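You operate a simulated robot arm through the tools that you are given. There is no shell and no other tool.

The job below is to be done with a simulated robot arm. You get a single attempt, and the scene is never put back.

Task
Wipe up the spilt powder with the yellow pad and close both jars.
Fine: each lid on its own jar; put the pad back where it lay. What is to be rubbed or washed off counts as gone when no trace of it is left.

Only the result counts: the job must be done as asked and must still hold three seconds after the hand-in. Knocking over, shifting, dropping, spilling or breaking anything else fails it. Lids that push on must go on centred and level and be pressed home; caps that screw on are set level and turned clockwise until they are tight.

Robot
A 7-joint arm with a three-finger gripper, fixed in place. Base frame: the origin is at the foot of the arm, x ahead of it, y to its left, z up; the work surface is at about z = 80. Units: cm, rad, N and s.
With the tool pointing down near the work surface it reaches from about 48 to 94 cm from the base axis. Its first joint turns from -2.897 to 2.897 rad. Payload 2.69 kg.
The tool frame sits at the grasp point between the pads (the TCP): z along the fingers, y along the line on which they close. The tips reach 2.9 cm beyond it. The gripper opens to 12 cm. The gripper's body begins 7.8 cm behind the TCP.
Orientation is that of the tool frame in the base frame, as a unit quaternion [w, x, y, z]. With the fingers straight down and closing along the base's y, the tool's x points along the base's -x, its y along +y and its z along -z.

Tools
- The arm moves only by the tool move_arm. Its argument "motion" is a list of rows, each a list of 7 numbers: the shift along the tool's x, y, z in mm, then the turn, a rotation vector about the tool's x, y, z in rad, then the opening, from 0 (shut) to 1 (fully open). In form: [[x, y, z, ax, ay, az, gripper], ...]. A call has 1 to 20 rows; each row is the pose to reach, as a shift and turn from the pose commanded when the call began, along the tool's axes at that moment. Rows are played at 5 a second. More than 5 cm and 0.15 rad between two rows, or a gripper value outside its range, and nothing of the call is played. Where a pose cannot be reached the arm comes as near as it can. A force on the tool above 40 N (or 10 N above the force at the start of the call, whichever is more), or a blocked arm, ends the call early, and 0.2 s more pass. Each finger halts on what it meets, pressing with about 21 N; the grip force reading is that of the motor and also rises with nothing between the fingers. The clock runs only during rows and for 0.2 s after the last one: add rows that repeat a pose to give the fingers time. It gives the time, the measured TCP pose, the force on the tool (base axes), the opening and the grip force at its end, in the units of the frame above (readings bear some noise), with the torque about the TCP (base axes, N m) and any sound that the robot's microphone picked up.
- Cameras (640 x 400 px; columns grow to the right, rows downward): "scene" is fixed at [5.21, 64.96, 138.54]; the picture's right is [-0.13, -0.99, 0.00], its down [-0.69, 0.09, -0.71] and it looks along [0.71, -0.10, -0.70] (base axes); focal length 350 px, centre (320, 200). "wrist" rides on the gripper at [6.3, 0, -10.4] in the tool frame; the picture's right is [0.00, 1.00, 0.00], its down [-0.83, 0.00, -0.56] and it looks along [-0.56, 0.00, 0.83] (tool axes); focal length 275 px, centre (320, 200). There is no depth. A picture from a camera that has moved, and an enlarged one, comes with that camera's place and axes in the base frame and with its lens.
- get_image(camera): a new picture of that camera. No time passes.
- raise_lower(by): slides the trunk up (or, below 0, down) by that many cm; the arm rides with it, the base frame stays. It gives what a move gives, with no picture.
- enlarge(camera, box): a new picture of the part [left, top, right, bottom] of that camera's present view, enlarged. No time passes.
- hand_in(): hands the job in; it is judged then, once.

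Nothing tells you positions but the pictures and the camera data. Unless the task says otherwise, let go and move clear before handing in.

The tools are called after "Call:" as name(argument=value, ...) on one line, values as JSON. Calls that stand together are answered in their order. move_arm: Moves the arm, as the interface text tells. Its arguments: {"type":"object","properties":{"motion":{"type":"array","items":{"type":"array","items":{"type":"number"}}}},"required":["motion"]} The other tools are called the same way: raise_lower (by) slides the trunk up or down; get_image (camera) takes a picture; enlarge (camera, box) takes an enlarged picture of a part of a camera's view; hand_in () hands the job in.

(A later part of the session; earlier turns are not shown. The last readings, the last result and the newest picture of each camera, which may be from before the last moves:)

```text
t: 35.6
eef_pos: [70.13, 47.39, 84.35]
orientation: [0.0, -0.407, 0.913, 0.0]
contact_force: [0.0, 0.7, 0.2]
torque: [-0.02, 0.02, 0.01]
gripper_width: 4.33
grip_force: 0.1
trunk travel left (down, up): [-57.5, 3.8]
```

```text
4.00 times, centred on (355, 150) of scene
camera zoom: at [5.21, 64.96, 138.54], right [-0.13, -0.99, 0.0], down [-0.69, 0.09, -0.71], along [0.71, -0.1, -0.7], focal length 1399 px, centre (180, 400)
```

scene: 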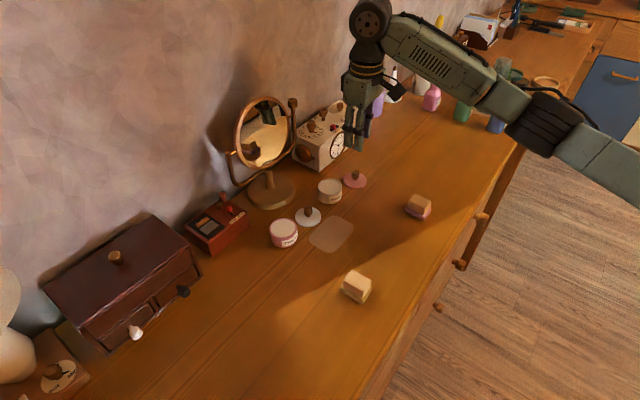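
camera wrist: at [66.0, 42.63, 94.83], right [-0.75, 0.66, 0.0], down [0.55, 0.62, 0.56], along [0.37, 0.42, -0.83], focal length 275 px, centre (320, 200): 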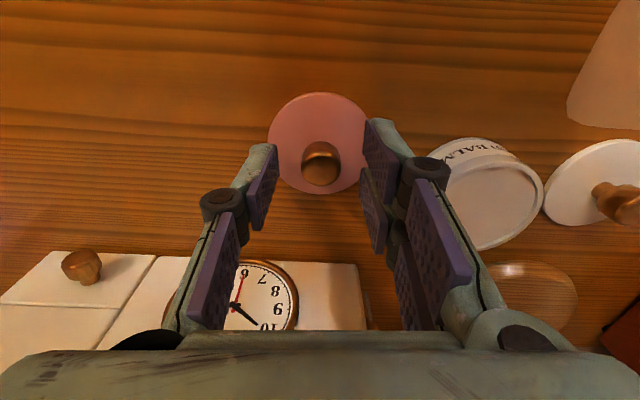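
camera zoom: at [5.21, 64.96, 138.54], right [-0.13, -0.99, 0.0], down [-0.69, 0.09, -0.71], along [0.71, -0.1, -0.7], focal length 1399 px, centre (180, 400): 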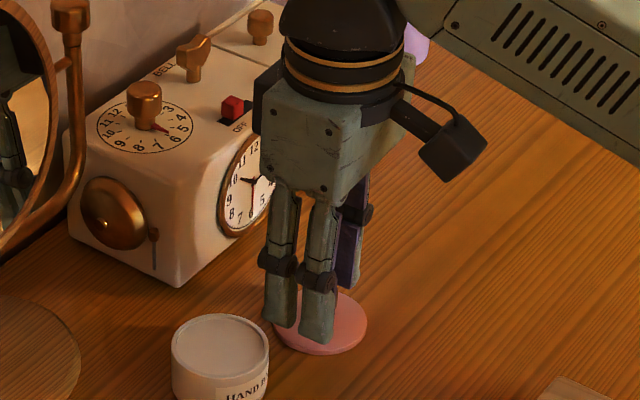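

Call:
move_arm(motion=[[1.8, 0, 0, 0, 0, 0, 0.36], [1.8, 0, 0, 0, 0, 0, 0.28], [1.8, 0, 0, 0, 0, 0, 0.2], [1.8, 0, 0, 0, 0, 0, 0.1], [1.8, 0, 0, 0, 0, 0, 0.08], [1.8, 0, 0, 0, 0, 0, 0.08], [1.8, 0, 0, 0, 0, 0, 0.08]])

Call:
get_image(camera="wrist")

Call:
enlarge(camera="wrist", box=[240, 80, 400, 220])

Call:
enlarge(camera="scene", box=[310, 100, 400, 200])

```text
t: 37.2
eef_pos: [70.04, 47.29, 84.39]
orientation: [0.0, -0.408, 0.913, -0.001]
contact_force: [-0.1, 0.5, -0.9]
torque: [0.01, -0.04, -0.01]
gripper_width: 1.79
grip_force: 21.0
trunk travel left (down, up): [-57.5, 3.8]
```

```text
taken
camera wrist: at [65.85, 42.51, 94.83], right [-0.75, 0.66, 0.0], down [0.55, 0.62, 0.56], along [0.37, 0.42, -0.83], focal length 275 px, centre (320, 200)
```

wrist: 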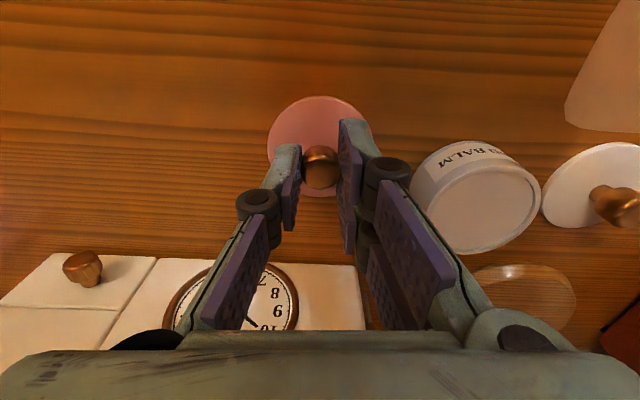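

```text
2.86 times, centred on (320, 150) of wrist
camera zoom: at [65.85, 42.51, 94.83], right [-0.75, 0.66, 0.0], down [0.55, 0.62, 0.56], along [0.37, 0.42, -0.83], focal length 786 px, centre (320, 343)
```

zoom: 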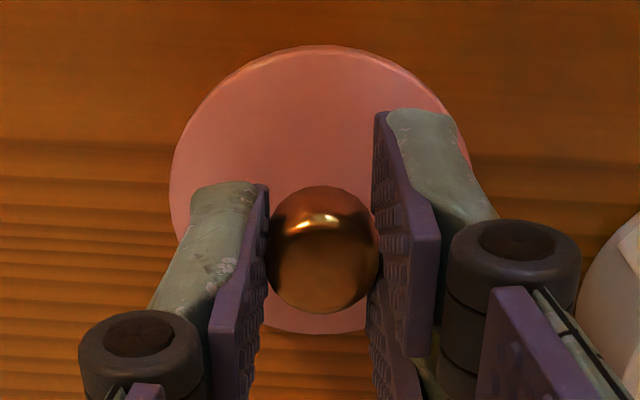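

```text
4.00 times, centred on (355, 150) of scene
camera zoom: at [5.21, 64.96, 138.54], right [-0.13, -0.99, 0.0], down [-0.69, 0.09, -0.71], along [0.71, -0.1, -0.7], focal length 1399 px, centre (180, 400)
```

zoom: 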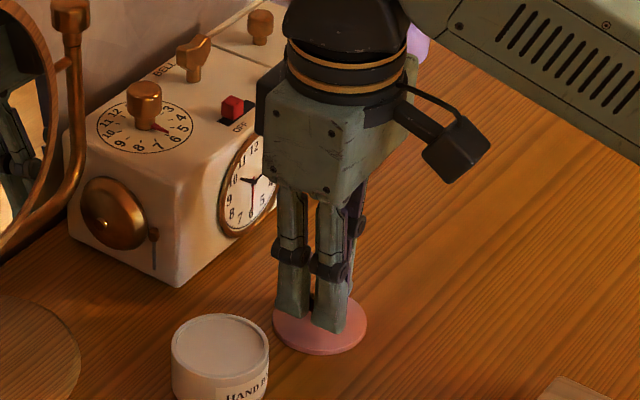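

The pink lid is gripped and centred on the tool axis. I'll lift it and carry it to a hover beside the pink jar, where both the lid and the jar rim are in view.

Call:
move_arm(motion=[[0, 0, -5, 0, 0, 0, 0.08], [0, 0, -20, 0, 0, 0, 0.08], [0, 0, -40, 0, 0, 0, 0.08], [0, 0, -65, 0, 0, 0, 0.08], [-12, 30, -65, 0, 0, 0, 0.08], [-24, 62, -65, 0, 0, 0, 0.08], [-36, 95, -65, 0, 0, 0, 0.08], [-48, 128, -65, 0, 0, 0, 0.08], [-60, 162, -65, 0, 0, 0, 0.08], [-60, 162, -65, 0, 0, 0, 0.08], [-60, 162, -65, 0, 0, 0, 0.08]])

Call:
get_image(camera="wrist")

Call:
get_image(camera="scene")

Call:
enlarge(camera="scene", box=[240, 120, 380, 260])

```text
t: 39.6
eef_pos: [60.37, 60.04, 90.18]
orientation: [0.001, -0.408, 0.913, 0.0]
contact_force: [0.3, -1.2, -1.7]
torque: [0.02, 0.05, 0.04]
gripper_width: 1.83
grip_force: 21.1
out of reach, approached as far as the arm can: row 8, 9, 10, 11
trunk travel left (down, up): [-57.5, 3.8]
```

```text
taken
camera wrist: at [56.21, 55.33, 100.72], right [-0.75, 0.66, 0.0], down [0.55, 0.62, 0.56], along [0.37, 0.42, -0.83], focal length 275 px, centre (320, 200)
```

wrist: 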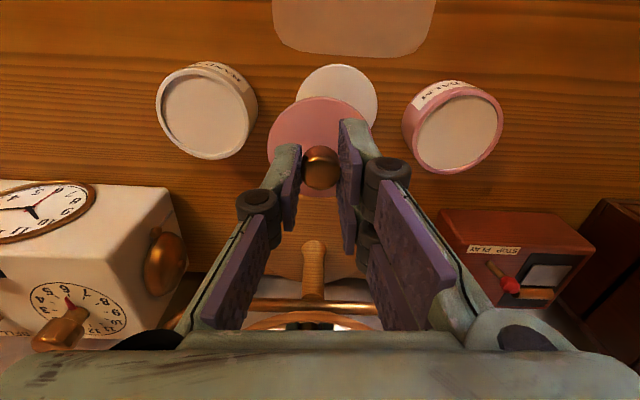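

```text
taken
```

scene: 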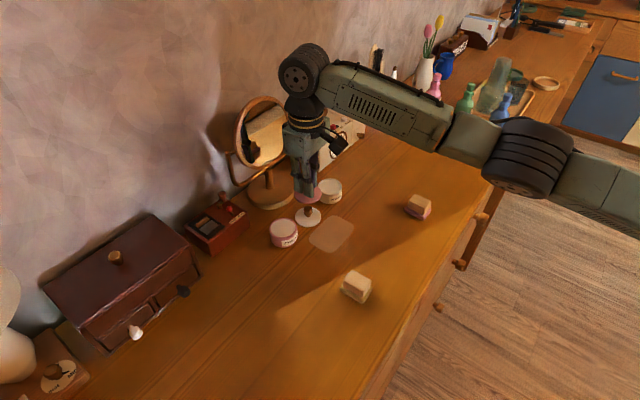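

```text
2.86 times, centred on (310, 190) of scene
camera zoom: at [5.21, 64.96, 138.54], right [-0.13, -0.99, 0.0], down [-0.69, 0.09, -0.71], along [0.71, -0.1, -0.7], focal length 999 px, centre (349, 229)
```

zoom: 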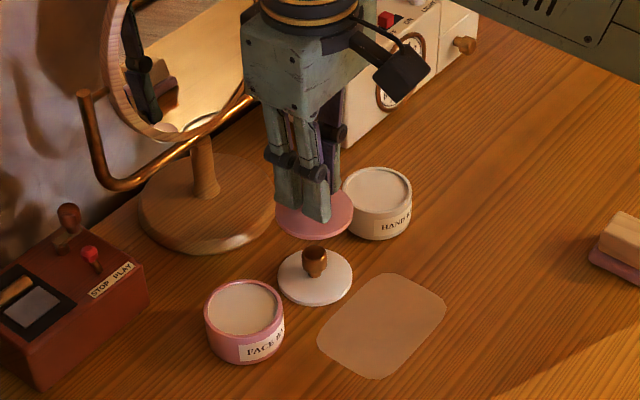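

The arm is near its reach limit here, about 86 cm at this height, so I stop short. Both jars are well in view, so I'll measure them in close-up.

Call:
enlarge(camera="wrist", box=[390, 60, 520, 190])

Call:
enlarge(camera="wrist", box=[140, 40, 270, 170])

Call:
enlarge(camera="wrist", box=[255, 50, 395, 200])

```text
3.08 times, centred on (455, 125) of wrist
camera zoom: at [56.21, 55.33, 100.72], right [-0.75, 0.66, 0.0], down [0.55, 0.62, 0.56], along [0.37, 0.42, -0.83], focal length 847 px, centre (-95, 431)
```

zoom: 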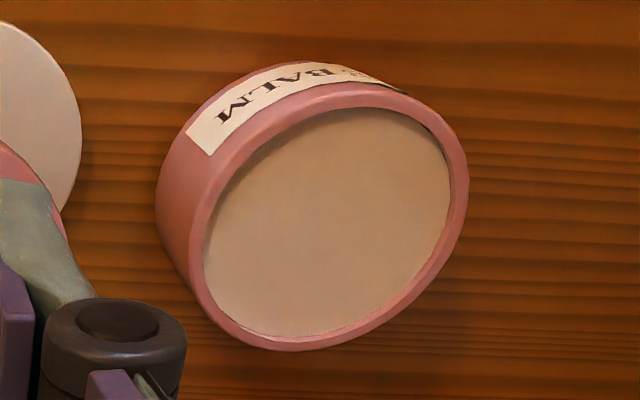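

```text
3.08 times, centred on (205, 105) of wrist
camera zoom: at [56.21, 55.33, 100.72], right [-0.75, 0.66, 0.0], down [0.55, 0.62, 0.56], along [0.37, 0.42, -0.83], focal length 847 px, centre (674, 492)
```

zoom: 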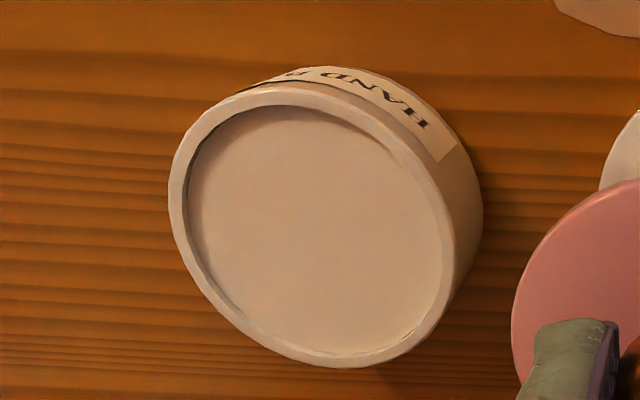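

```text
2.67 times, centred on (325, 125) of wrist
camera zoom: at [56.21, 55.33, 100.72], right [-0.75, 0.66, 0.0], down [0.55, 0.62, 0.56], along [0.37, 0.42, -0.83], focal length 734 px, centre (307, 400)
```

zoom: 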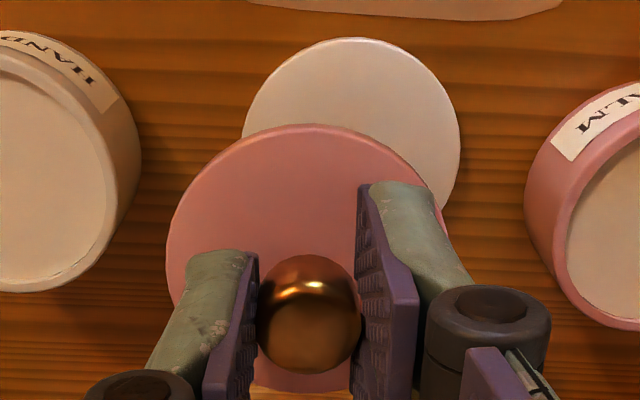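

The pink jar's rim is at z ≈ 82.9 with its centre near (53.8, 66.4), and the white jar's centre is near (65.5, 54.4). I'll make a small move first to confirm how the commanded pose carries over after the reach limit.

Call:
move_arm(motion=[[15, 10, 0, 0, 0, 0, 0.08], [20, 40, 0, 0, 0, 0, 0.08], [20, 40, 0, 0, 0, 0, 0.08], [20, 40, 0, 0, 0, 0, 0.08]])

Call:
get_image(camera="wrist")

```text
t: 40.6
eef_pos: [56.49, 61.89, 90.5]
orientation: [-0.001, -0.408, 0.913, 0.0]
contact_force: [0.6, -0.3, -0.2]
torque: [-0.01, -0.01, 0.0]
gripper_width: 1.82
grip_force: 20.7
out of reach, approached as far as the arm can: row 1, 2, 3, 4
trunk travel left (down, up): [-57.5, 3.8]
```

```text
taken
camera wrist: at [52.43, 57.22, 100.99], right [-0.75, 0.66, 0.0], down [0.55, 0.62, 0.55], along [0.37, 0.41, -0.83], focal length 275 px, centre (320, 200)
```

wrist: 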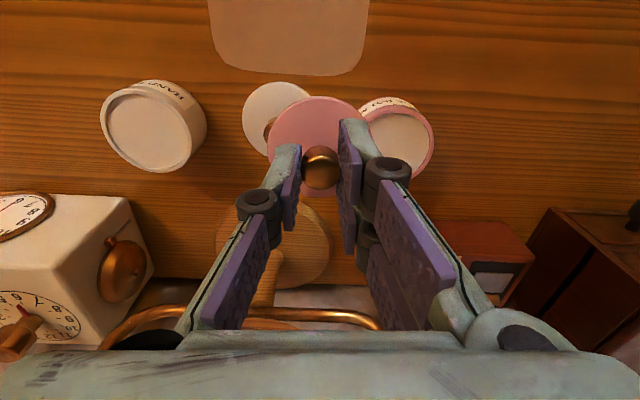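

The commanded pose carries on unclamped, and this spot is just beyond reach at this height. I'll test whether the reach improves higher up, to know which way to slide the trunk.

Call:
move_arm(motion=[[0, 0, -25, 0, 0, 0, 0.08], [0, 0, -50, 0, 0, 0, 0.08], [0, 0, -50, 0, 0, 0, 0.08], [0, 0, -50, 0, 0, 0, 0.08]])

Call:
get_image(camera="scene")

```text
t: 41.6
eef_pos: [56.23, 61.21, 95.47]
orientation: [0.001, -0.407, 0.914, 0.001]
contact_force: [-0.4, 0.9, 0.0]
torque: [-0.04, 0.0, -0.02]
gripper_width: 1.8
grip_force: 20.8
out of reach, approached as far as the arm can: row 2, 3, 4
trunk travel left (down, up): [-57.5, 3.8]
```

```text
taken
```

scene: 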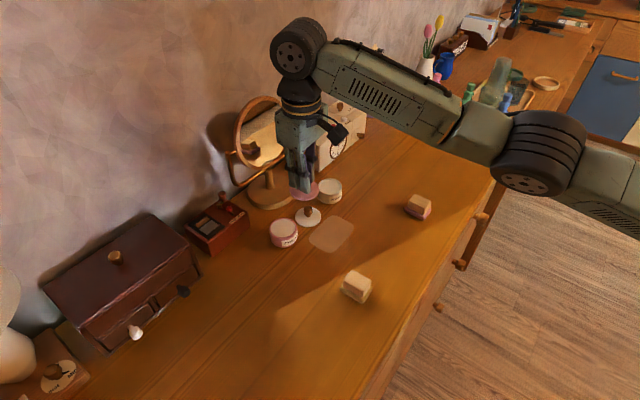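

The reach is slightly better lower down, since the arm is nearly straight here. I'll move over the pink jar at a lower height, with the lid bottom still about 1.5 cm above the rim, and check.

Call:
move_arm(motion=[[5, 15, 0, 0, 0, 0, 0.08], [5, 30, 15, 0, 0, 0, 0.08], [5, 40, 35, 0, 0, 0, 0.08], [5, 45, 55, 0, 0, 0, 0.08], [5, 45.5, 66, 0, 0, 0, 0.08], [5, 45.5, 66, 0, 0, 0, 0.08], [5, 45.5, 66, 0, 0, 0, 0.08]])

Call:
get_image(camera="wrist")

Call:
enlarge(camera="scene", box=[240, 140, 380, 270])

```text
t: 43.2
eef_pos: [52.65, 64.19, 88.72]
orientation: [-0.002, -0.408, 0.913, 0.0]
contact_force: [0.5, 0.0, 0.0]
torque: [0.02, 0.0, 0.02]
gripper_width: 1.81
grip_force: 20.4
out of reach, approached as far as the arm can: row 4, 5, 6, 7
trunk travel left (down, up): [-57.5, 3.8]
```

```text
taken
camera wrist: at [48.49, 59.57, 99.25], right [-0.75, 0.66, 0.0], down [0.55, 0.62, 0.55], along [0.37, 0.41, -0.83], focal length 275 px, centre (320, 200)
```

wrist: 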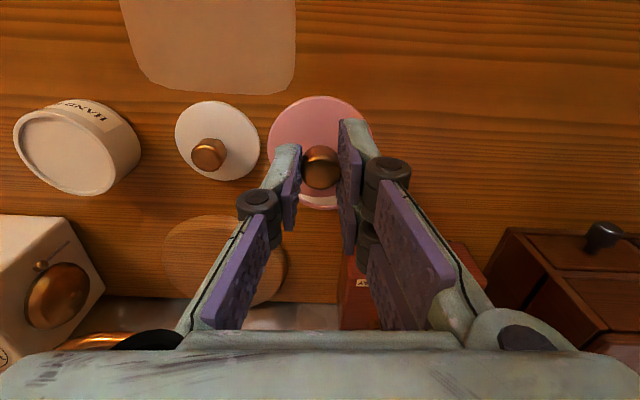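

```text
3.08 times, centred on (310, 205) of scene
camera zoom: at [5.21, 64.96, 138.54], right [-0.13, -0.99, 0.0], down [-0.69, 0.09, -0.71], along [0.71, -0.1, -0.7], focal length 1076 px, centre (351, 185)
```

zoom: 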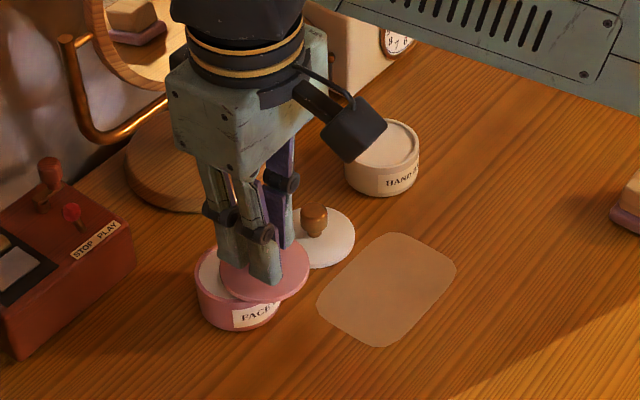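

The lid still lies about 2.5 cm short of the jar. Raising the trunk should let the arm come in lower relative to its shoulder, so I'll try that next.

Call:
raise_lower(by=3.5)

Call:
get_image(camera="scene")

```text
t: 44.0
eef_pos: [52.6, 64.26, 92.21]
orientation: [-0.001, -0.408, 0.913, -0.001]
contact_force: [-0.4, -0.9, -0.4]
torque: [-0.02, 0.02, -0.02]
gripper_width: 1.8
grip_force: 21.3
trunk travel left (down, up): [-61.0, 0.3]
```

```text
taken
```

scene: 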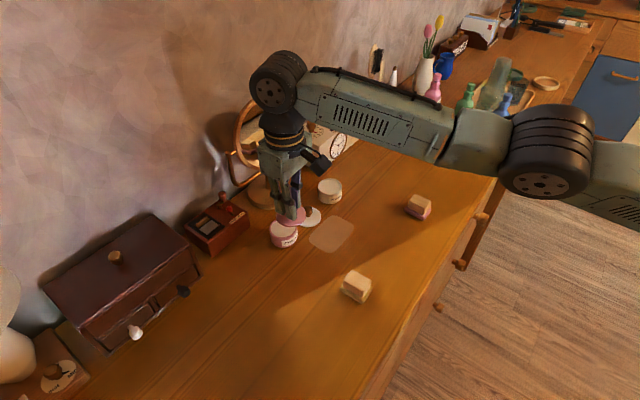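

Call:
move_arm(motion=[[0, 0, 10, 0, 0, 0, 0.08], [0, 0, 20, 0, 0, 0, 0.08], [0, 0, 20, 0, 0, 0, 0.08], [0, 0, 20, 0, 0, 0, 0.08]])

Call:
get_image(camera="wrist")

```text
t: 45.0
eef_pos: [52.73, 64.55, 90.35]
orientation: [-0.001, -0.407, 0.913, -0.002]
contact_force: [0.0, 1.0, -0.3]
torque: [-0.02, -0.03, 0.03]
gripper_width: 1.81
grip_force: 21.0
trunk travel left (down, up): [-61.0, 0.3]
```

```text
taken
camera wrist: at [48.64, 59.82, 100.83], right [-0.75, 0.66, 0.0], down [0.55, 0.62, 0.55], along [0.37, 0.41, -0.83], focal length 275 px, centre (320, 200)
```

wrist: 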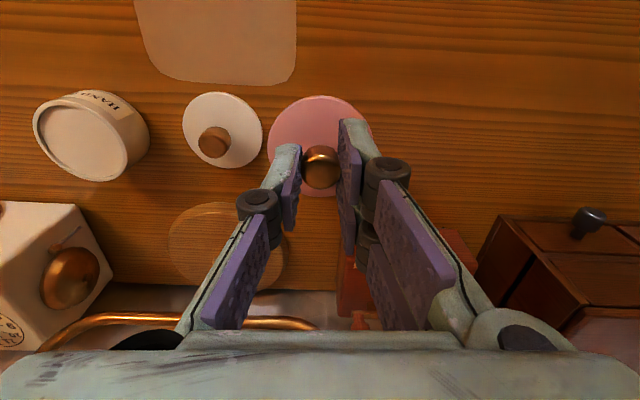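

The pose is now reached without clamping. I'll move the remaining ~2 cm toward the jar centre while lowering a little.

Call:
move_arm(motion=[[-7, 2, 5, 0, 0, 0, 0.08], [-14, 4, 10, 0, 0, 0, 0.08], [-20, 5, 13, 0, 0, 0, 0.08], [-20, 5, 13, 0, 0, 0, 0.08], [-20, 5, 13, 0, 0, 0, 0.08]])

Call:
get_image(camera="wrist")

Call:
enlarge(camera="scene", box=[240, 140, 380, 270])

```text
t: 46.2
eef_pos: [53.05, 64.97, 88.73]
orientation: [-0.002, -0.407, 0.913, -0.001]
contact_force: [0.4, 0.0, 0.2]
torque: [-0.03, 0.0, 0.03]
gripper_width: 1.79
grip_force: 21.2
out of reach, approached as far as the arm can: row 2, 3, 4, 5
trunk travel left (down, up): [-61.0, 0.3]
```

```text
taken
camera wrist: at [48.91, 60.14, 99.25], right [-0.75, 0.66, 0.0], down [0.55, 0.62, 0.55], along [0.37, 0.41, -0.83], focal length 275 px, centre (320, 200)
```

wrist: 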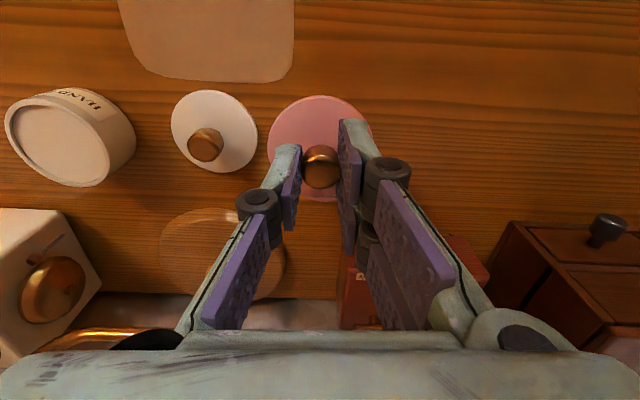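

```text
3.08 times, centred on (310, 205) of scene
camera zoom: at [5.21, 64.96, 138.54], right [-0.13, -0.99, 0.0], down [-0.69, 0.09, -0.71], along [0.71, -0.1, -0.7], focal length 1076 px, centre (351, 185)
```

zoom: 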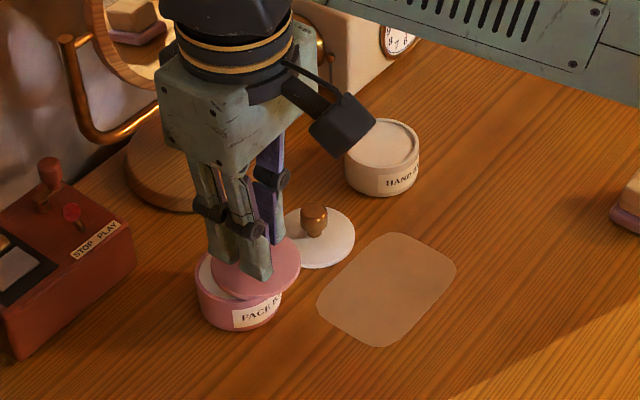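

The limit depends on direction, which suggests a wrist-joint or yaw limit rather than pure reach. The lid and jar are round, so I'll turn the wrist further counter-clockwise (away from the limit) slightly higher up, and try again.

Call:
move_arm(motion=[[0, 0, -10, 0, 0, 0, 0.08], [0, 0, -15, 0, 0, -0.1, 0.08], [0, 0, -15, 0, 0, -0.2, 0.08], [0, 0, -15, 0, 0, -0.3, 0.08], [0, 0, -15, 0, 0, -0.4, 0.08], [0, 0, -15, 0, 0, -0.4, 0.08], [0, 0, -15, 0, 0, -0.4, 0.08]])

Call:
get_image(camera="wrist")

Call:
get_image(camera="scene")

```text
t: 47.8
eef_pos: [52.91, 64.82, 90.29]
orientation: [0.0, -0.582, 0.813, 0.0]
contact_force: [0.9, 0.2, -0.8]
torque: [-0.03, 0.0, -0.01]
gripper_width: 1.79
grip_force: 21.0
trunk travel left (down, up): [-61.0, 0.3]
```

```text
taken
camera wrist: at [50.98, 58.78, 100.75], right [-0.95, 0.32, 0.0], down [0.27, 0.79, 0.56], along [0.18, 0.53, -0.83], focal length 275 px, centre (320, 200)
```

wrist: 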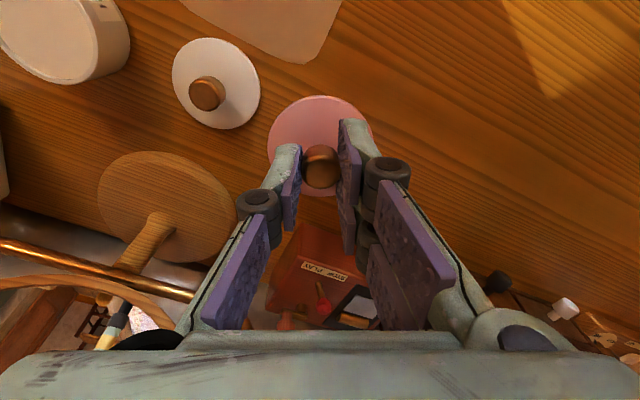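

```text
taken
```

scene: 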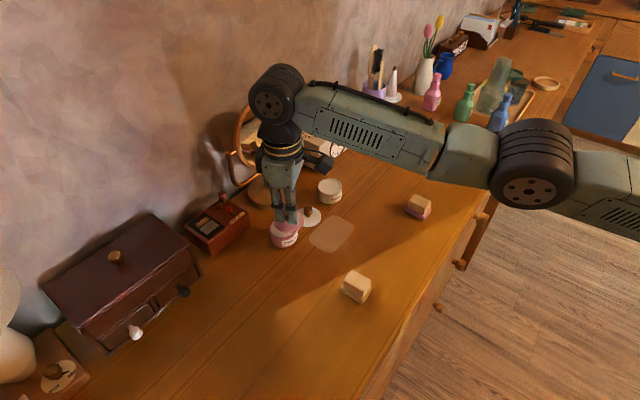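

Call:
move_arm(motion=[[-6, -1, 0, 0, 0, 0, 0.08], [-12, -2, 2, 0, 0, 0, 0.08], [-18, -2.7, 5, 0, 0, 0, 0.08], [-18, -2.7, 5, 0, 0, 0, 0.08], [-18, -2.7, 5, 0, 0, 0, 0.08]])

Call:
get_image(camera="wrist")

Call:
enlarge(camera="scene", box=[240, 160, 340, 260])

```text
t: 49.0
eef_pos: [53.19, 64.71, 89.85]
orientation: [-0.001, -0.581, 0.814, 0.0]
contact_force: [0.2, 0.1, 0.2]
torque: [-0.02, 0.0, 0.01]
gripper_width: 1.77
grip_force: 21.0
out of reach, approached as far as the arm can: row 1, 2, 3, 4, 5
trunk travel left (down, up): [-61.0, 0.3]
```

```text
taken
camera wrist: at [51.2, 58.71, 100.41], right [-0.95, 0.32, 0.0], down [0.27, 0.79, 0.55], along [0.18, 0.52, -0.83], focal length 275 px, centre (320, 200)
```

wrist: 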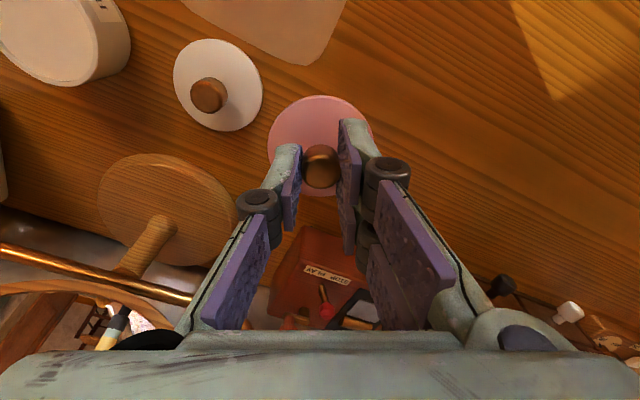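

```text
4.00 times, centred on (290, 210) of scene
camera zoom: at [5.21, 64.96, 138.54], right [-0.13, -0.99, 0.0], down [-0.69, 0.09, -0.71], along [0.71, -0.1, -0.7], focal length 1399 px, centre (440, 160)
```

zoom: 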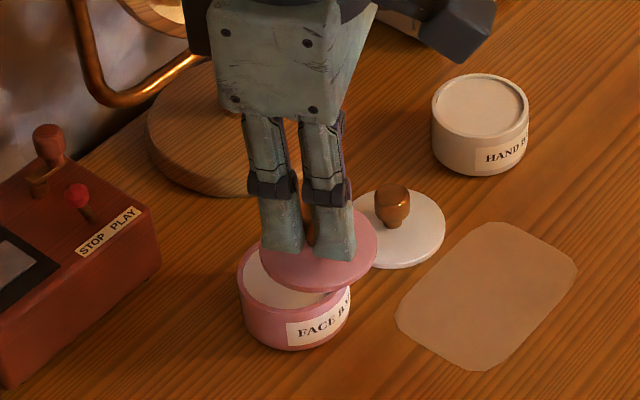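

The yaw made no difference. I'll probe sideways, toward a larger azimuth at a similar radius, to learn the shape of the limit before choosing how to reconfigure.

Call:
move_arm(motion=[[0, 20, -10, 0, 0, 0, 0.08], [-4, 40, -20, 0, 0, 0, 0.08], [-10, 60, -20, 0, 0, 0, 0.08], [-17, 81, -20, 0, 0, 0, 0.08], [-17, 81, -20, 0, 0, 0, 0.08], [-17, 81, -20, 0, 0, 0, 0.08]])

Call:
get_image(camera="scene")

```text
t: 50.4
eef_pos: [46.07, 67.32, 91.79]
orientation: [-0.001, -0.58, 0.814, -0.002]
contact_force: [0.1, 0.7, 0.7]
torque: [-0.02, 0.03, -0.04]
gripper_width: 1.77
grip_force: 20.8
out of reach, approached as far as the arm can: row 2, 3, 4, 5, 6
trunk travel left (down, up): [-61.0, 0.3]
```

```text
taken
```

scene: 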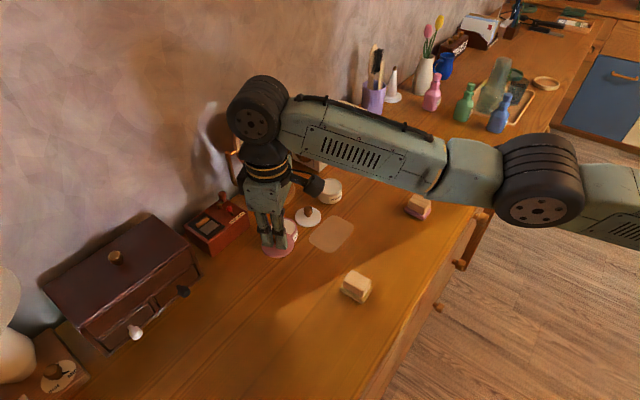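

The boundary is a circle around the elbow, which stays put; the upper arm seems stuck, possibly at a joint limit. I'll pull in to a closer radius at a larger azimuth and see whether the elbow follows.

Call:
move_arm(motion=[[25, 20, 0, 0, 0, 0, 0.08], [50, 45, 0, 0, 0, 0, 0.08], [75, 75, 0, 0, 0, 0, 0.08], [96, 105, 0, 0, 0, 0, 0.08], [96, 115, 0, 0, 0, 0, 0.08], [96, 115, 0, 0, 0, 0, 0.08]])

Call:
get_image(camera="scene")

Call:
get_image(camera="wrist")

```text
t: 51.8
eef_pos: [36.14, 68.7, 95.23]
orientation: [-0.003, -0.583, 0.813, -0.004]
contact_force: [-0.4, 0.3, -0.6]
torque: [0.04, -0.04, 0.0]
gripper_width: 1.79
grip_force: 20.9
out of reach, approached as far as the arm can: row 1, 2, 3, 4, 5, 6
trunk travel left (down, up): [-61.0, 0.3]
```

```text
taken
```

scene: 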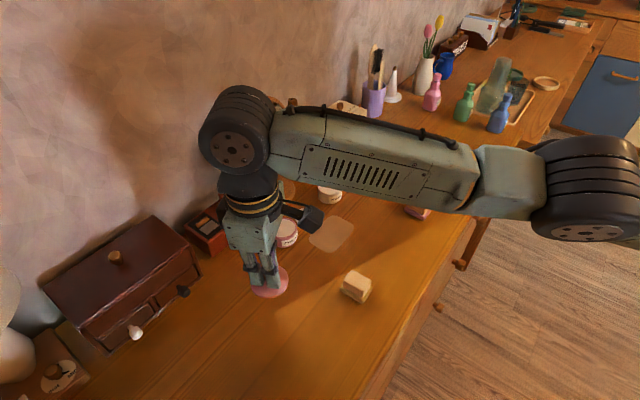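

```text
taken
camera wrist: at [34.22, 62.85, 105.83], right [-0.95, 0.32, 0.0], down [0.27, 0.79, 0.55], along [0.18, 0.52, -0.84], focal length 275 px, centre (320, 200)
```

wrist: 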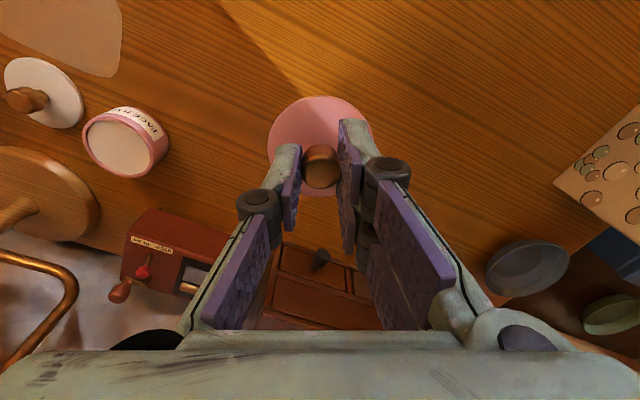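

The readings don't match a simple reach sphere, so the arm may still be converging. I'll hold still for a while and see whether the pose changes.

Call:
move_arm(motion=[[0, 0, 0, 0, 0, 0, 0.08], [0, 0, 0, 0, 0, 0, 0.08], [0, 0, 0, 0, 0, 0, 0.08], [0, 0, 0, 0, 0, 0, 0.08], [0, 0, 0, 0, 0, 0, 0.08], [0, 0, 0, 0, 0, 0, 0.08]])

```text
t: 53.2
eef_pos: [36.22, 68.94, 95.1]
orientation: [-0.004, -0.583, 0.813, -0.003]
contact_force: [-0.9, 0.8, 0.1]
torque: [-0.01, 0.01, -0.04]
gripper_width: 1.8
grip_force: 20.3
trunk travel left (down, up): [-61.0, 0.3]
```

The reference resets to the reached pose after each clamp. I suspect the wrist-roll joint is near its limit and the elbow is compensating. I'll turn the wrist back clockwise, toward the yaw it had at the start, and watch the elbow.

Call:
move_arm(motion=[[0, 0, 0, 0, 0, 0.14, 0.08], [0, 0, 0, 0, 0, 0.28, 0.08], [0, 0, 0, 0, 0, 0.42, 0.08], [0, 0, 0, 0, 0, 0.56, 0.08], [0, 0, 0, 0, 0, 0.7, 0.08], [0, 0, 0, 0, 0, 0.84, 0.08], [0, 0, 0, 0, 0, 0.98, 0.08], [0, 0, 0, 0, 0, 1.12, 0.08], [0, 0, 0, 0, 0, 1.24, 0.08], [0, 0, 0, 0, 0, 1.24, 0.08], [0, 0, 0, 0, 0, 1.24, 0.08]])

Call:
get_image(camera="scene")

```text
t: 55.6
eef_pos: [36.5, 68.96, 95.31]
orientation: [-0.001, 0.001, 1.0, -0.002]
contact_force: [0.4, 0.0, -0.5]
torque: [0.02, 0.03, -0.01]
gripper_width: 1.76
grip_force: 21.1
trunk travel left (down, up): [-61.0, 0.3]
```

```text
taken
```

scene: 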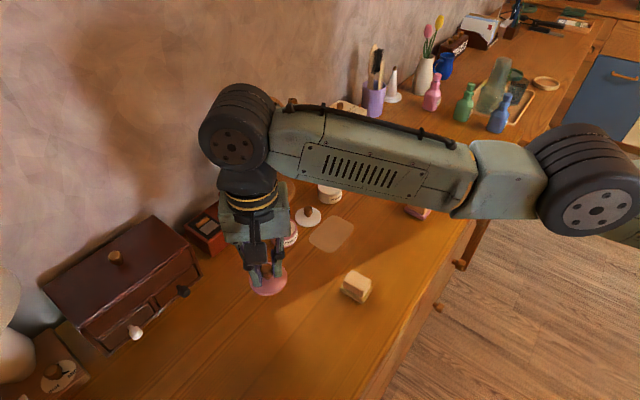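

Call:
move_arm(motion=[[10, -25, 5, 0, 0, 0, 0.08], [25, -45, 15, 0, 0, 0, 0.08], [45, -70, 30, 0, 0, 0, 0.08], [45, -70, 30, 0, 0, 0, 0.08], [45, -70, 30, 0, 0, 0, 0.08]])

Call:
get_image(camera="scene")

```text
t: 56.8
eef_pos: [33.18, 69.83, 94.11]
orientation: [-0.001, 0.0, 1.0, -0.003]
contact_force: [-0.9, -0.2, 0.0]
torque: [-0.03, 0.0, -0.01]
gripper_width: 1.77
grip_force: 20.8
out of reach, approached as far as the arm can: row 1, 2, 3, 4, 5
trunk travel left (down, up): [-61.0, 0.3]
```

```text
taken
```

scene: 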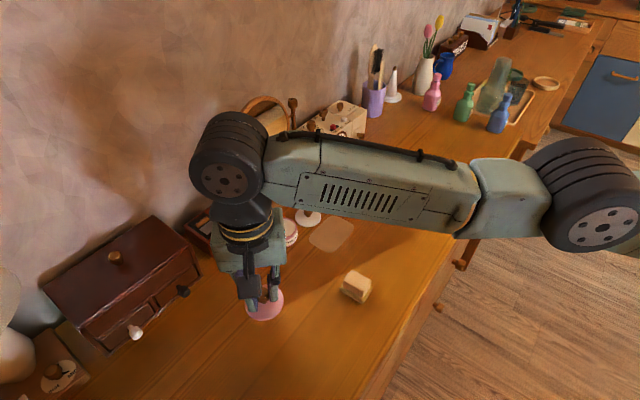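

The arm is in an awkward configuration. I'll work back toward the open middle area at (52, 50, 100), where it moved freely before, and re-approach from there.

Call:
move_arm(motion=[[-20, 0, -10, 0, 0, 0, 0.08], [-50, -10, -20, 0, 0, 0, 0.08], [-80, -30, -40, 0, 0, 0, 0.08], [-110, -60, -50, 0, 0, 0, 0.08], [-140, -90, -60, 0, 0, 0, 0.08], [-160, -120, -60, 0, 0, 0, 0.08], [-180, -150, -60, 0, 0, 0, 0.08], [-190, -180, -60, 0, 0, 0, 0.08], [-190, -190, -60, 0, 0, 0, 0.08], [-190, -190, -60, 0, 0, 0, 0.08], [-190, -190, -60, 0, 0, 0, 0.08]])

Call:
get_image(camera="scene")

```text
t: 59.2
eef_pos: [52.41, 50.78, 100.05]
orientation: [-0.001, 0.0, 1.0, -0.002]
contact_force: [-0.2, -0.3, -0.3]
torque: [-0.02, -0.02, 0.01]
gripper_width: 1.75
grip_force: 20.9
out of reach, approached as far as the arm can: row 1, 3, 4, 5
trunk travel left (down, up): [-61.0, 0.3]
```

```text
taken
```

scene: 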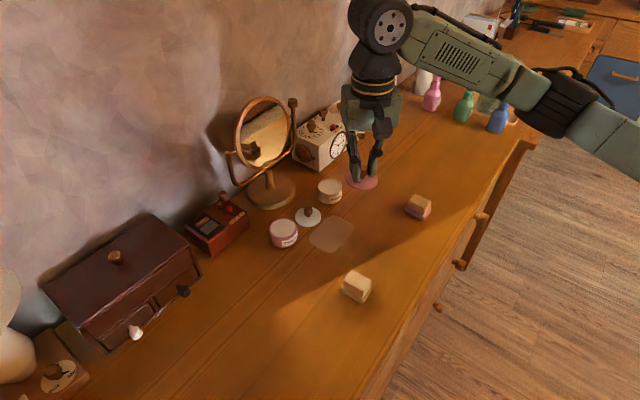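

Back in free space with correct tracking. I'll try extending to the jar from here, keeping this yaw, at z ≈ 93.

Call:
move_arm(motion=[[0, 20, 10, 0, 0, 0, 0.08], [0, 45, 20, 0, 0, 0, 0.08], [0, 70, 35, 0, 0, 0, 0.08], [-5, 95, 50, 0, 0, 0, 0.08], [-8, 115, 60, 0, 0, 0, 0.08], [-10, 130, 70, 0, 0, 0, 0.08], [-10, 130, 70, 0, 0, 0, 0.08]])

Call:
get_image(camera="scene")

```text
t: 60.8
eef_pos: [53.45, 63.71, 93.01]
orientation: [-0.001, 0.0, 1.0, -0.002]
contact_force: [-0.4, 0.2, -0.7]
torque: [-0.03, 0.01, 0.02]
gripper_width: 1.78
grip_force: 21.4
trunk travel left (down, up): [-61.0, 0.3]
```

```text
taken
```

scene: 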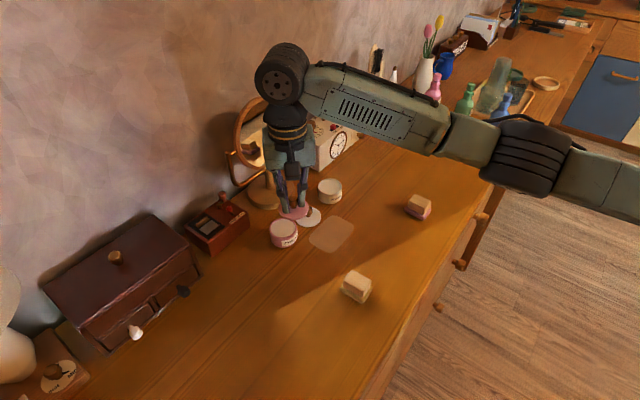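

Call:
move_arm(motion=[[-1, 8, 6, 0, 0, 0, 0.08], [-2, 16, 12, 0, 0, 0, 0.08], [-3, 22, 18, 0, 0, 0, 0.08], [-4, 27, 24, 0, 0, 0, 0.08], [-4, 27, 24, 0, 0, 0, 0.08], [-4, 27, 24, 0, 0, 0, 0.08]])

Call:
get_image(camera="wrist")

```text
t: 62.2
eef_pos: [53.39, 64.39, 91.69]
orientation: [-0.001, 0.0, 1.0, -0.001]
contact_force: [0.8, -0.1, -0.7]
torque: [0.0, 0.02, -0.01]
gripper_width: 1.76
grip_force: 20.6
out of reach, approached as far as the arm can: row 1, 2, 3, 4, 5, 6
trunk travel left (down, up): [-61.0, 0.3]
```

```text
taken
camera wrist: at [47.1, 64.26, 102.15], right [0.0, 1.0, 0.0], down [0.83, 0.01, 0.55], along [0.55, 0.0, -0.83], focal length 275 px, centre (320, 200)
```

wrist: 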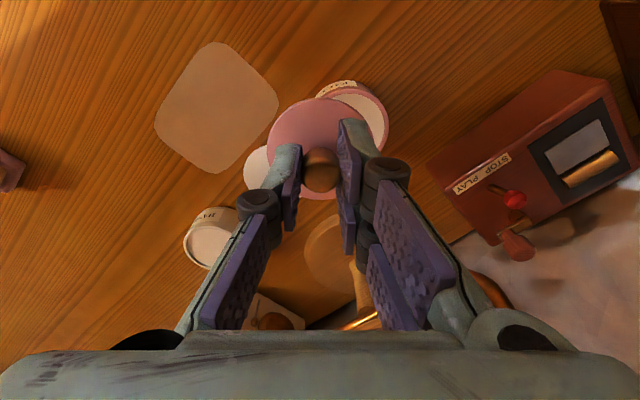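

The limit is the same for any yaw or path: about 84 cm at this azimuth. To understand it, I'll check how far the arm reaches further to the right, over a clear part of the table.

Call:
move_arm(motion=[[0, -40, -20, 0, 0, 0, 0.08], [-10, -85, -30, 0, 0, 0, 0.08], [-40, -125, -30, 0, 0, 0, 0.08], [-75, -160, -30, 0, 0, 0, 0.08], [-110, -195, -30, 0, 0, 0, 0.08], [-145, -230, -30, 0, 0, 0, 0.08], [-180, -265, -30, 0, 0, 0, 0.08], [-215, -290, -20, 0, 0, 0, 0.08], [-250, -305, -10, 0, 0, 0, 0.08], [-285, -310, 0, 0, 0, 0, 0.08], [-285, -310, 0, 0, 0, 0, 0.08]])

Call:
get_image(camera="scene")

```text
t: 64.6
eef_pos: [84.47, 34.69, 92.09]
orientation: [-0.002, -0.001, 1.0, -0.001]
contact_force: [-0.6, 0.2, -0.3]
torque: [0.02, -0.01, 0.02]
gripper_width: 1.8
grip_force: 21.2
out of reach, approached as far as the arm can: row 1, 2, 3, 4, 5, 6, 7, 8, 9, 10, 11
trunk travel left (down, up): [-61.0, 0.3]
```

```text
taken
```

scene: 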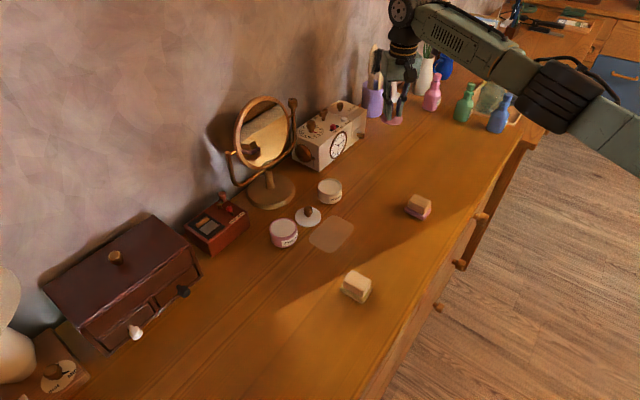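

This explains it. All the limit points lie on a circle about (21, 0) with a radius of about 72.4 cm, so the arm is fully stretched there, and the pink jar needs about 74. Leaning the tool about 10° outward about its closing axis gives the missing reach, and the lid stays level if I re-grip it that way. I'll go back to the open area and set the pink lid down for a tilted regrasp.

Call:
move_arm(motion=[[40, 0, -10, 0, 0, 0, 0.08], [80, 5, -20, 0, 0, 0, 0.08], [120, 15, -30, 0, 0, 0, 0.08], [160, 25, -40, 0, 0, 0, 0.08], [200, 40, -40, 0, 0, 0, 0.08], [240, 55, -40, 0, 0, 0, 0.08], [280, 70, -40, 0, 0, 0, 0.08], [305, 85, -40, 0, 0, 0, 0.08], [305, 85, -40, 0, 0, 0, 0.08], [305, 85, -40, 0, 0, 0, 0.08]])

Call:
get_image(camera="wrist")

Call:
get_image(camera="scene")

```text
t: 66.8
eef_pos: [62.75, 55.73, 101.34]
orientation: [-0.002, 0.0, 1.0, -0.003]
contact_force: [0.1, -0.6, 0.1]
torque: [-0.03, -0.01, -0.01]
gripper_width: 1.78
grip_force: 21.3
out of reach, approached as far as the arm can: row 1, 2, 3, 4, 5, 6, 7, 8, 9, 10
trunk travel left (down, up): [-61.0, 0.3]
```

```text
taken
camera wrist: at [56.53, 55.69, 111.79], right [0.0, 1.0, -0.01], down [0.83, 0.01, 0.55], along [0.55, 0.0, -0.83], focal length 275 px, centre (320, 200)
```

wrist: 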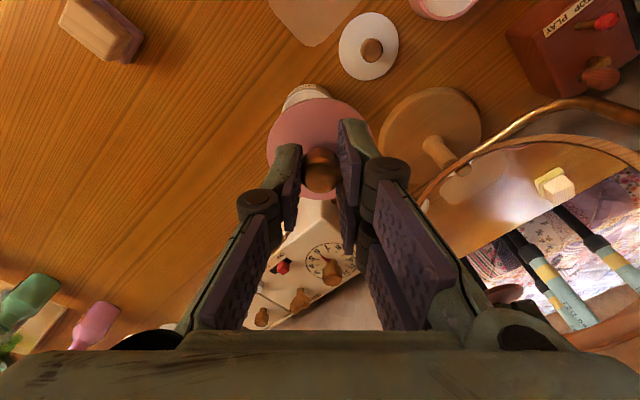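

```text
taken
```

scene: 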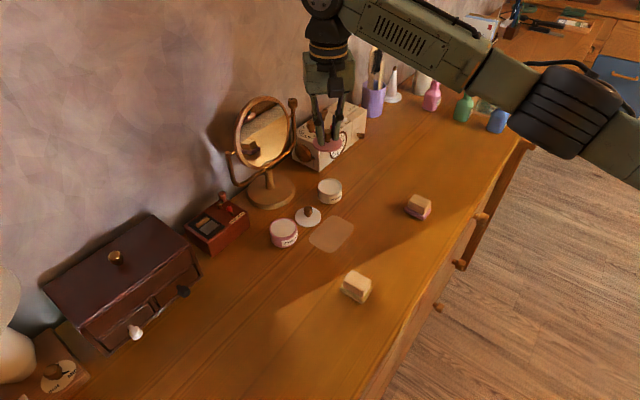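

The arm is stuck on its stretched sphere. I'll pull inward toward the free area in small steps, as worked before.

Call:
move_arm(motion=[[10, -10, 0, 0, 0, 0, 0.08], [25, -25, 0, 0, 0, 0, 0.08], [40, -40, 0, 0, 0, 0, 0.08], [60, -60, 0, 0, 0, 0, 0.08], [80, -80, 0, 0, 0, 0, 0.08], [100, -100, 0, 0, 0, 0, 0.08], [110, -110, 0, 0, 0, 0, 0.08], [110, -110, 0, 0, 0, 0, 0.08]])

Call:
get_image(camera="scene")

```text
t: 68.6
eef_pos: [52.58, 44.46, 100.98]
orientation: [-0.001, 0.0, 1.0, -0.002]
contact_force: [-0.1, -0.4, -0.1]
torque: [-0.03, -0.01, 0.04]
gripper_width: 1.78
grip_force: 20.8
out of reach, approached as far as the arm can: row 1
trunk travel left (down, up): [-61.0, 0.3]
```

```text
taken
```

scene: 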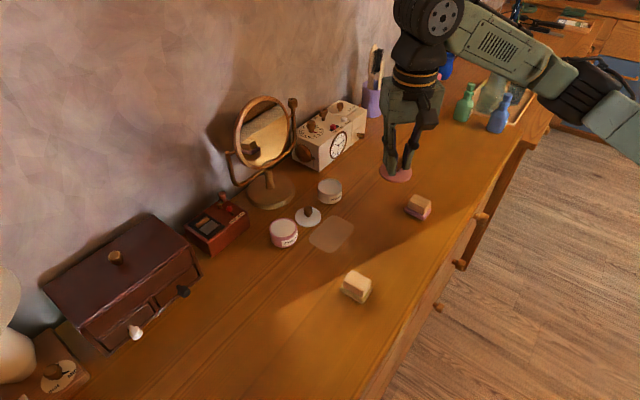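

Recovered at (52.6, 44.5, 101). I'll turn to the yaw needed at the pink jar (about 1.11 rad, pointing along the reach line), then lower the lid onto the clean table.

Call:
move_arm(motion=[[0, 0, 10, 0, 0, -0.14, 0.08], [0, 0, 20, 0, 0, -0.28, 0.08], [0, 0, 40, 0, 0, -0.42, 0.08], [0, 0, 60, 0, 0, -0.56, 0.08], [0, 0, 80, 0, 0, -0.7, 0.08], [0, 0, 100, 0, 0, -0.84, 0.08], [0, 0, 120, 0, 0, -0.98, 0.08], [0, 0, 140, 0, 0, -1.11, 0.08], [0, 0, 155, 0, 0, -1.11, 0.08], [0, 0, 155, 0, 0, -1.11, 0.08]])

Call:
get_image(camera="wrist")

Call:
enlarge(camera="scene", box=[320, 150, 460, 280])

```text
t: 70.8
eef_pos: [52.65, 44.48, 85.44]
orientation: [-0.001, -0.527, 0.85, -0.001]
contact_force: [-0.3, -0.3, 0.7]
torque: [0.01, 0.0, -0.02]
gripper_width: 1.78
grip_force: 20.9
trunk travel left (down, up): [-61.0, 0.3]
```

```text
taken
camera wrist: at [49.87, 38.73, 95.84], right [-0.9, 0.44, 0.0], down [0.37, 0.75, 0.55], along [0.24, 0.5, -0.83], focal length 275 px, centre (320, 200)
```

wrist: 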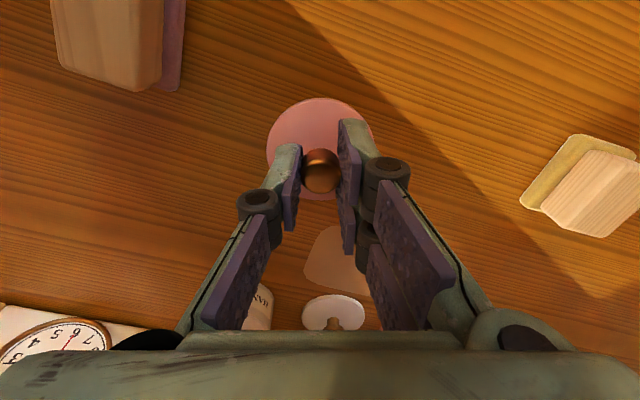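

```text
3.08 times, centred on (390, 215) of scene
camera zoom: at [5.21, 64.96, 138.54], right [-0.13, -0.99, 0.0], down [-0.69, 0.09, -0.71], along [0.71, -0.1, -0.7], focal length 1076 px, centre (105, 154)
```

zoom: 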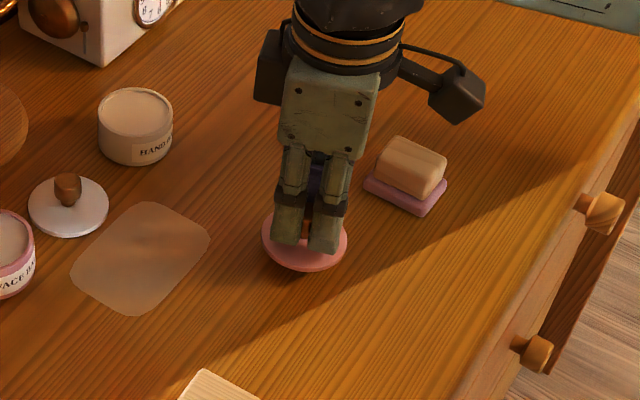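

Call:
move_arm(motion=[[0, 0, 6, 0, 0, 0, 0.08], [0, 0, 9, 0, 0, 0, 0.08], [0, 0, 10.5, 0, 0, 0, 0.08], [0, 0, 11.5, 0, 0, 0, 0.08], [0, 0, 11.5, 0, 0, 0, 0.08]])

```text
t: 72.0
eef_pos: [52.48, 44.45, 84.15]
orientation: [-0.002, -0.527, 0.85, 0.0]
contact_force: [-0.5, 0.5, -0.1]
torque: [0.0, 0.0, 0.01]
gripper_width: 1.76
grip_force: 21.6
trunk travel left (down, up): [-61.0, 0.3]
```

Call:
move_arm(motion=[[0, 0, 1, 0, 0, 0, 0.08], [0, 0, 2, 0, 0, 0, 0.08], [0, 0, 2, 0, 0, 0, 0.08]])

Call:
enlarge(camera="scene", box=[360, 170, 430, 230])

```text
t: 72.8
eef_pos: [52.53, 44.54, 84.03]
orientation: [-0.002, -0.526, 0.85, -0.002]
contact_force: [0.8, 0.3, 0.1]
torque: [-0.02, 0.0, -0.01]
gripper_width: 1.77
grip_force: 20.7
trunk travel left (down, up): [-61.0, 0.3]
```

```text
6.67 times, centred on (395, 200) of scene
camera zoom: at [5.21, 64.96, 138.54], right [-0.13, -0.99, 0.0], down [-0.69, 0.09, -0.71], along [0.71, -0.1, -0.7], focal length 2331 px, centre (-180, 200)
```

zoom: 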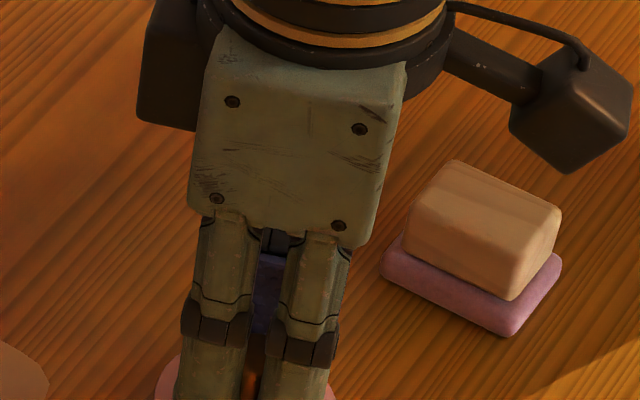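

Call:
move_arm(motion=[[0, 0, 1, 0, 0, 0, 0.08], [0, 0, 2, 0, 0, 0, 0.08], [0, 0, 3, 0, 0, 0, 0.08], [0, 0, 3, 0, 0, 0, 0.08]])

Call:
enlarge(camera="scene", box=[360, 190, 430, 250])

```text
t: 73.8
eef_pos: [52.51, 44.3, 83.89]
orientation: [0.0, -0.527, 0.85, 0.0]
contact_force: [2.7, 9.1, 22.5]
torque: [0.29, -0.03, 0.0]
gripper_width: 1.75
grip_force: 21.1
trunk travel left (down, up): [-61.0, 0.3]
```

```text
6.67 times, centred on (395, 220) of scene
camera zoom: at [5.21, 64.96, 138.54], right [-0.13, -0.99, 0.0], down [-0.69, 0.09, -0.71], along [0.71, -0.1, -0.7], focal length 2331 px, centre (-180, 67)
```

zoom: 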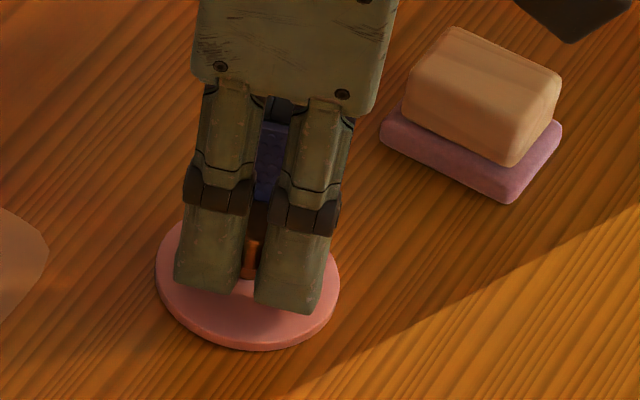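

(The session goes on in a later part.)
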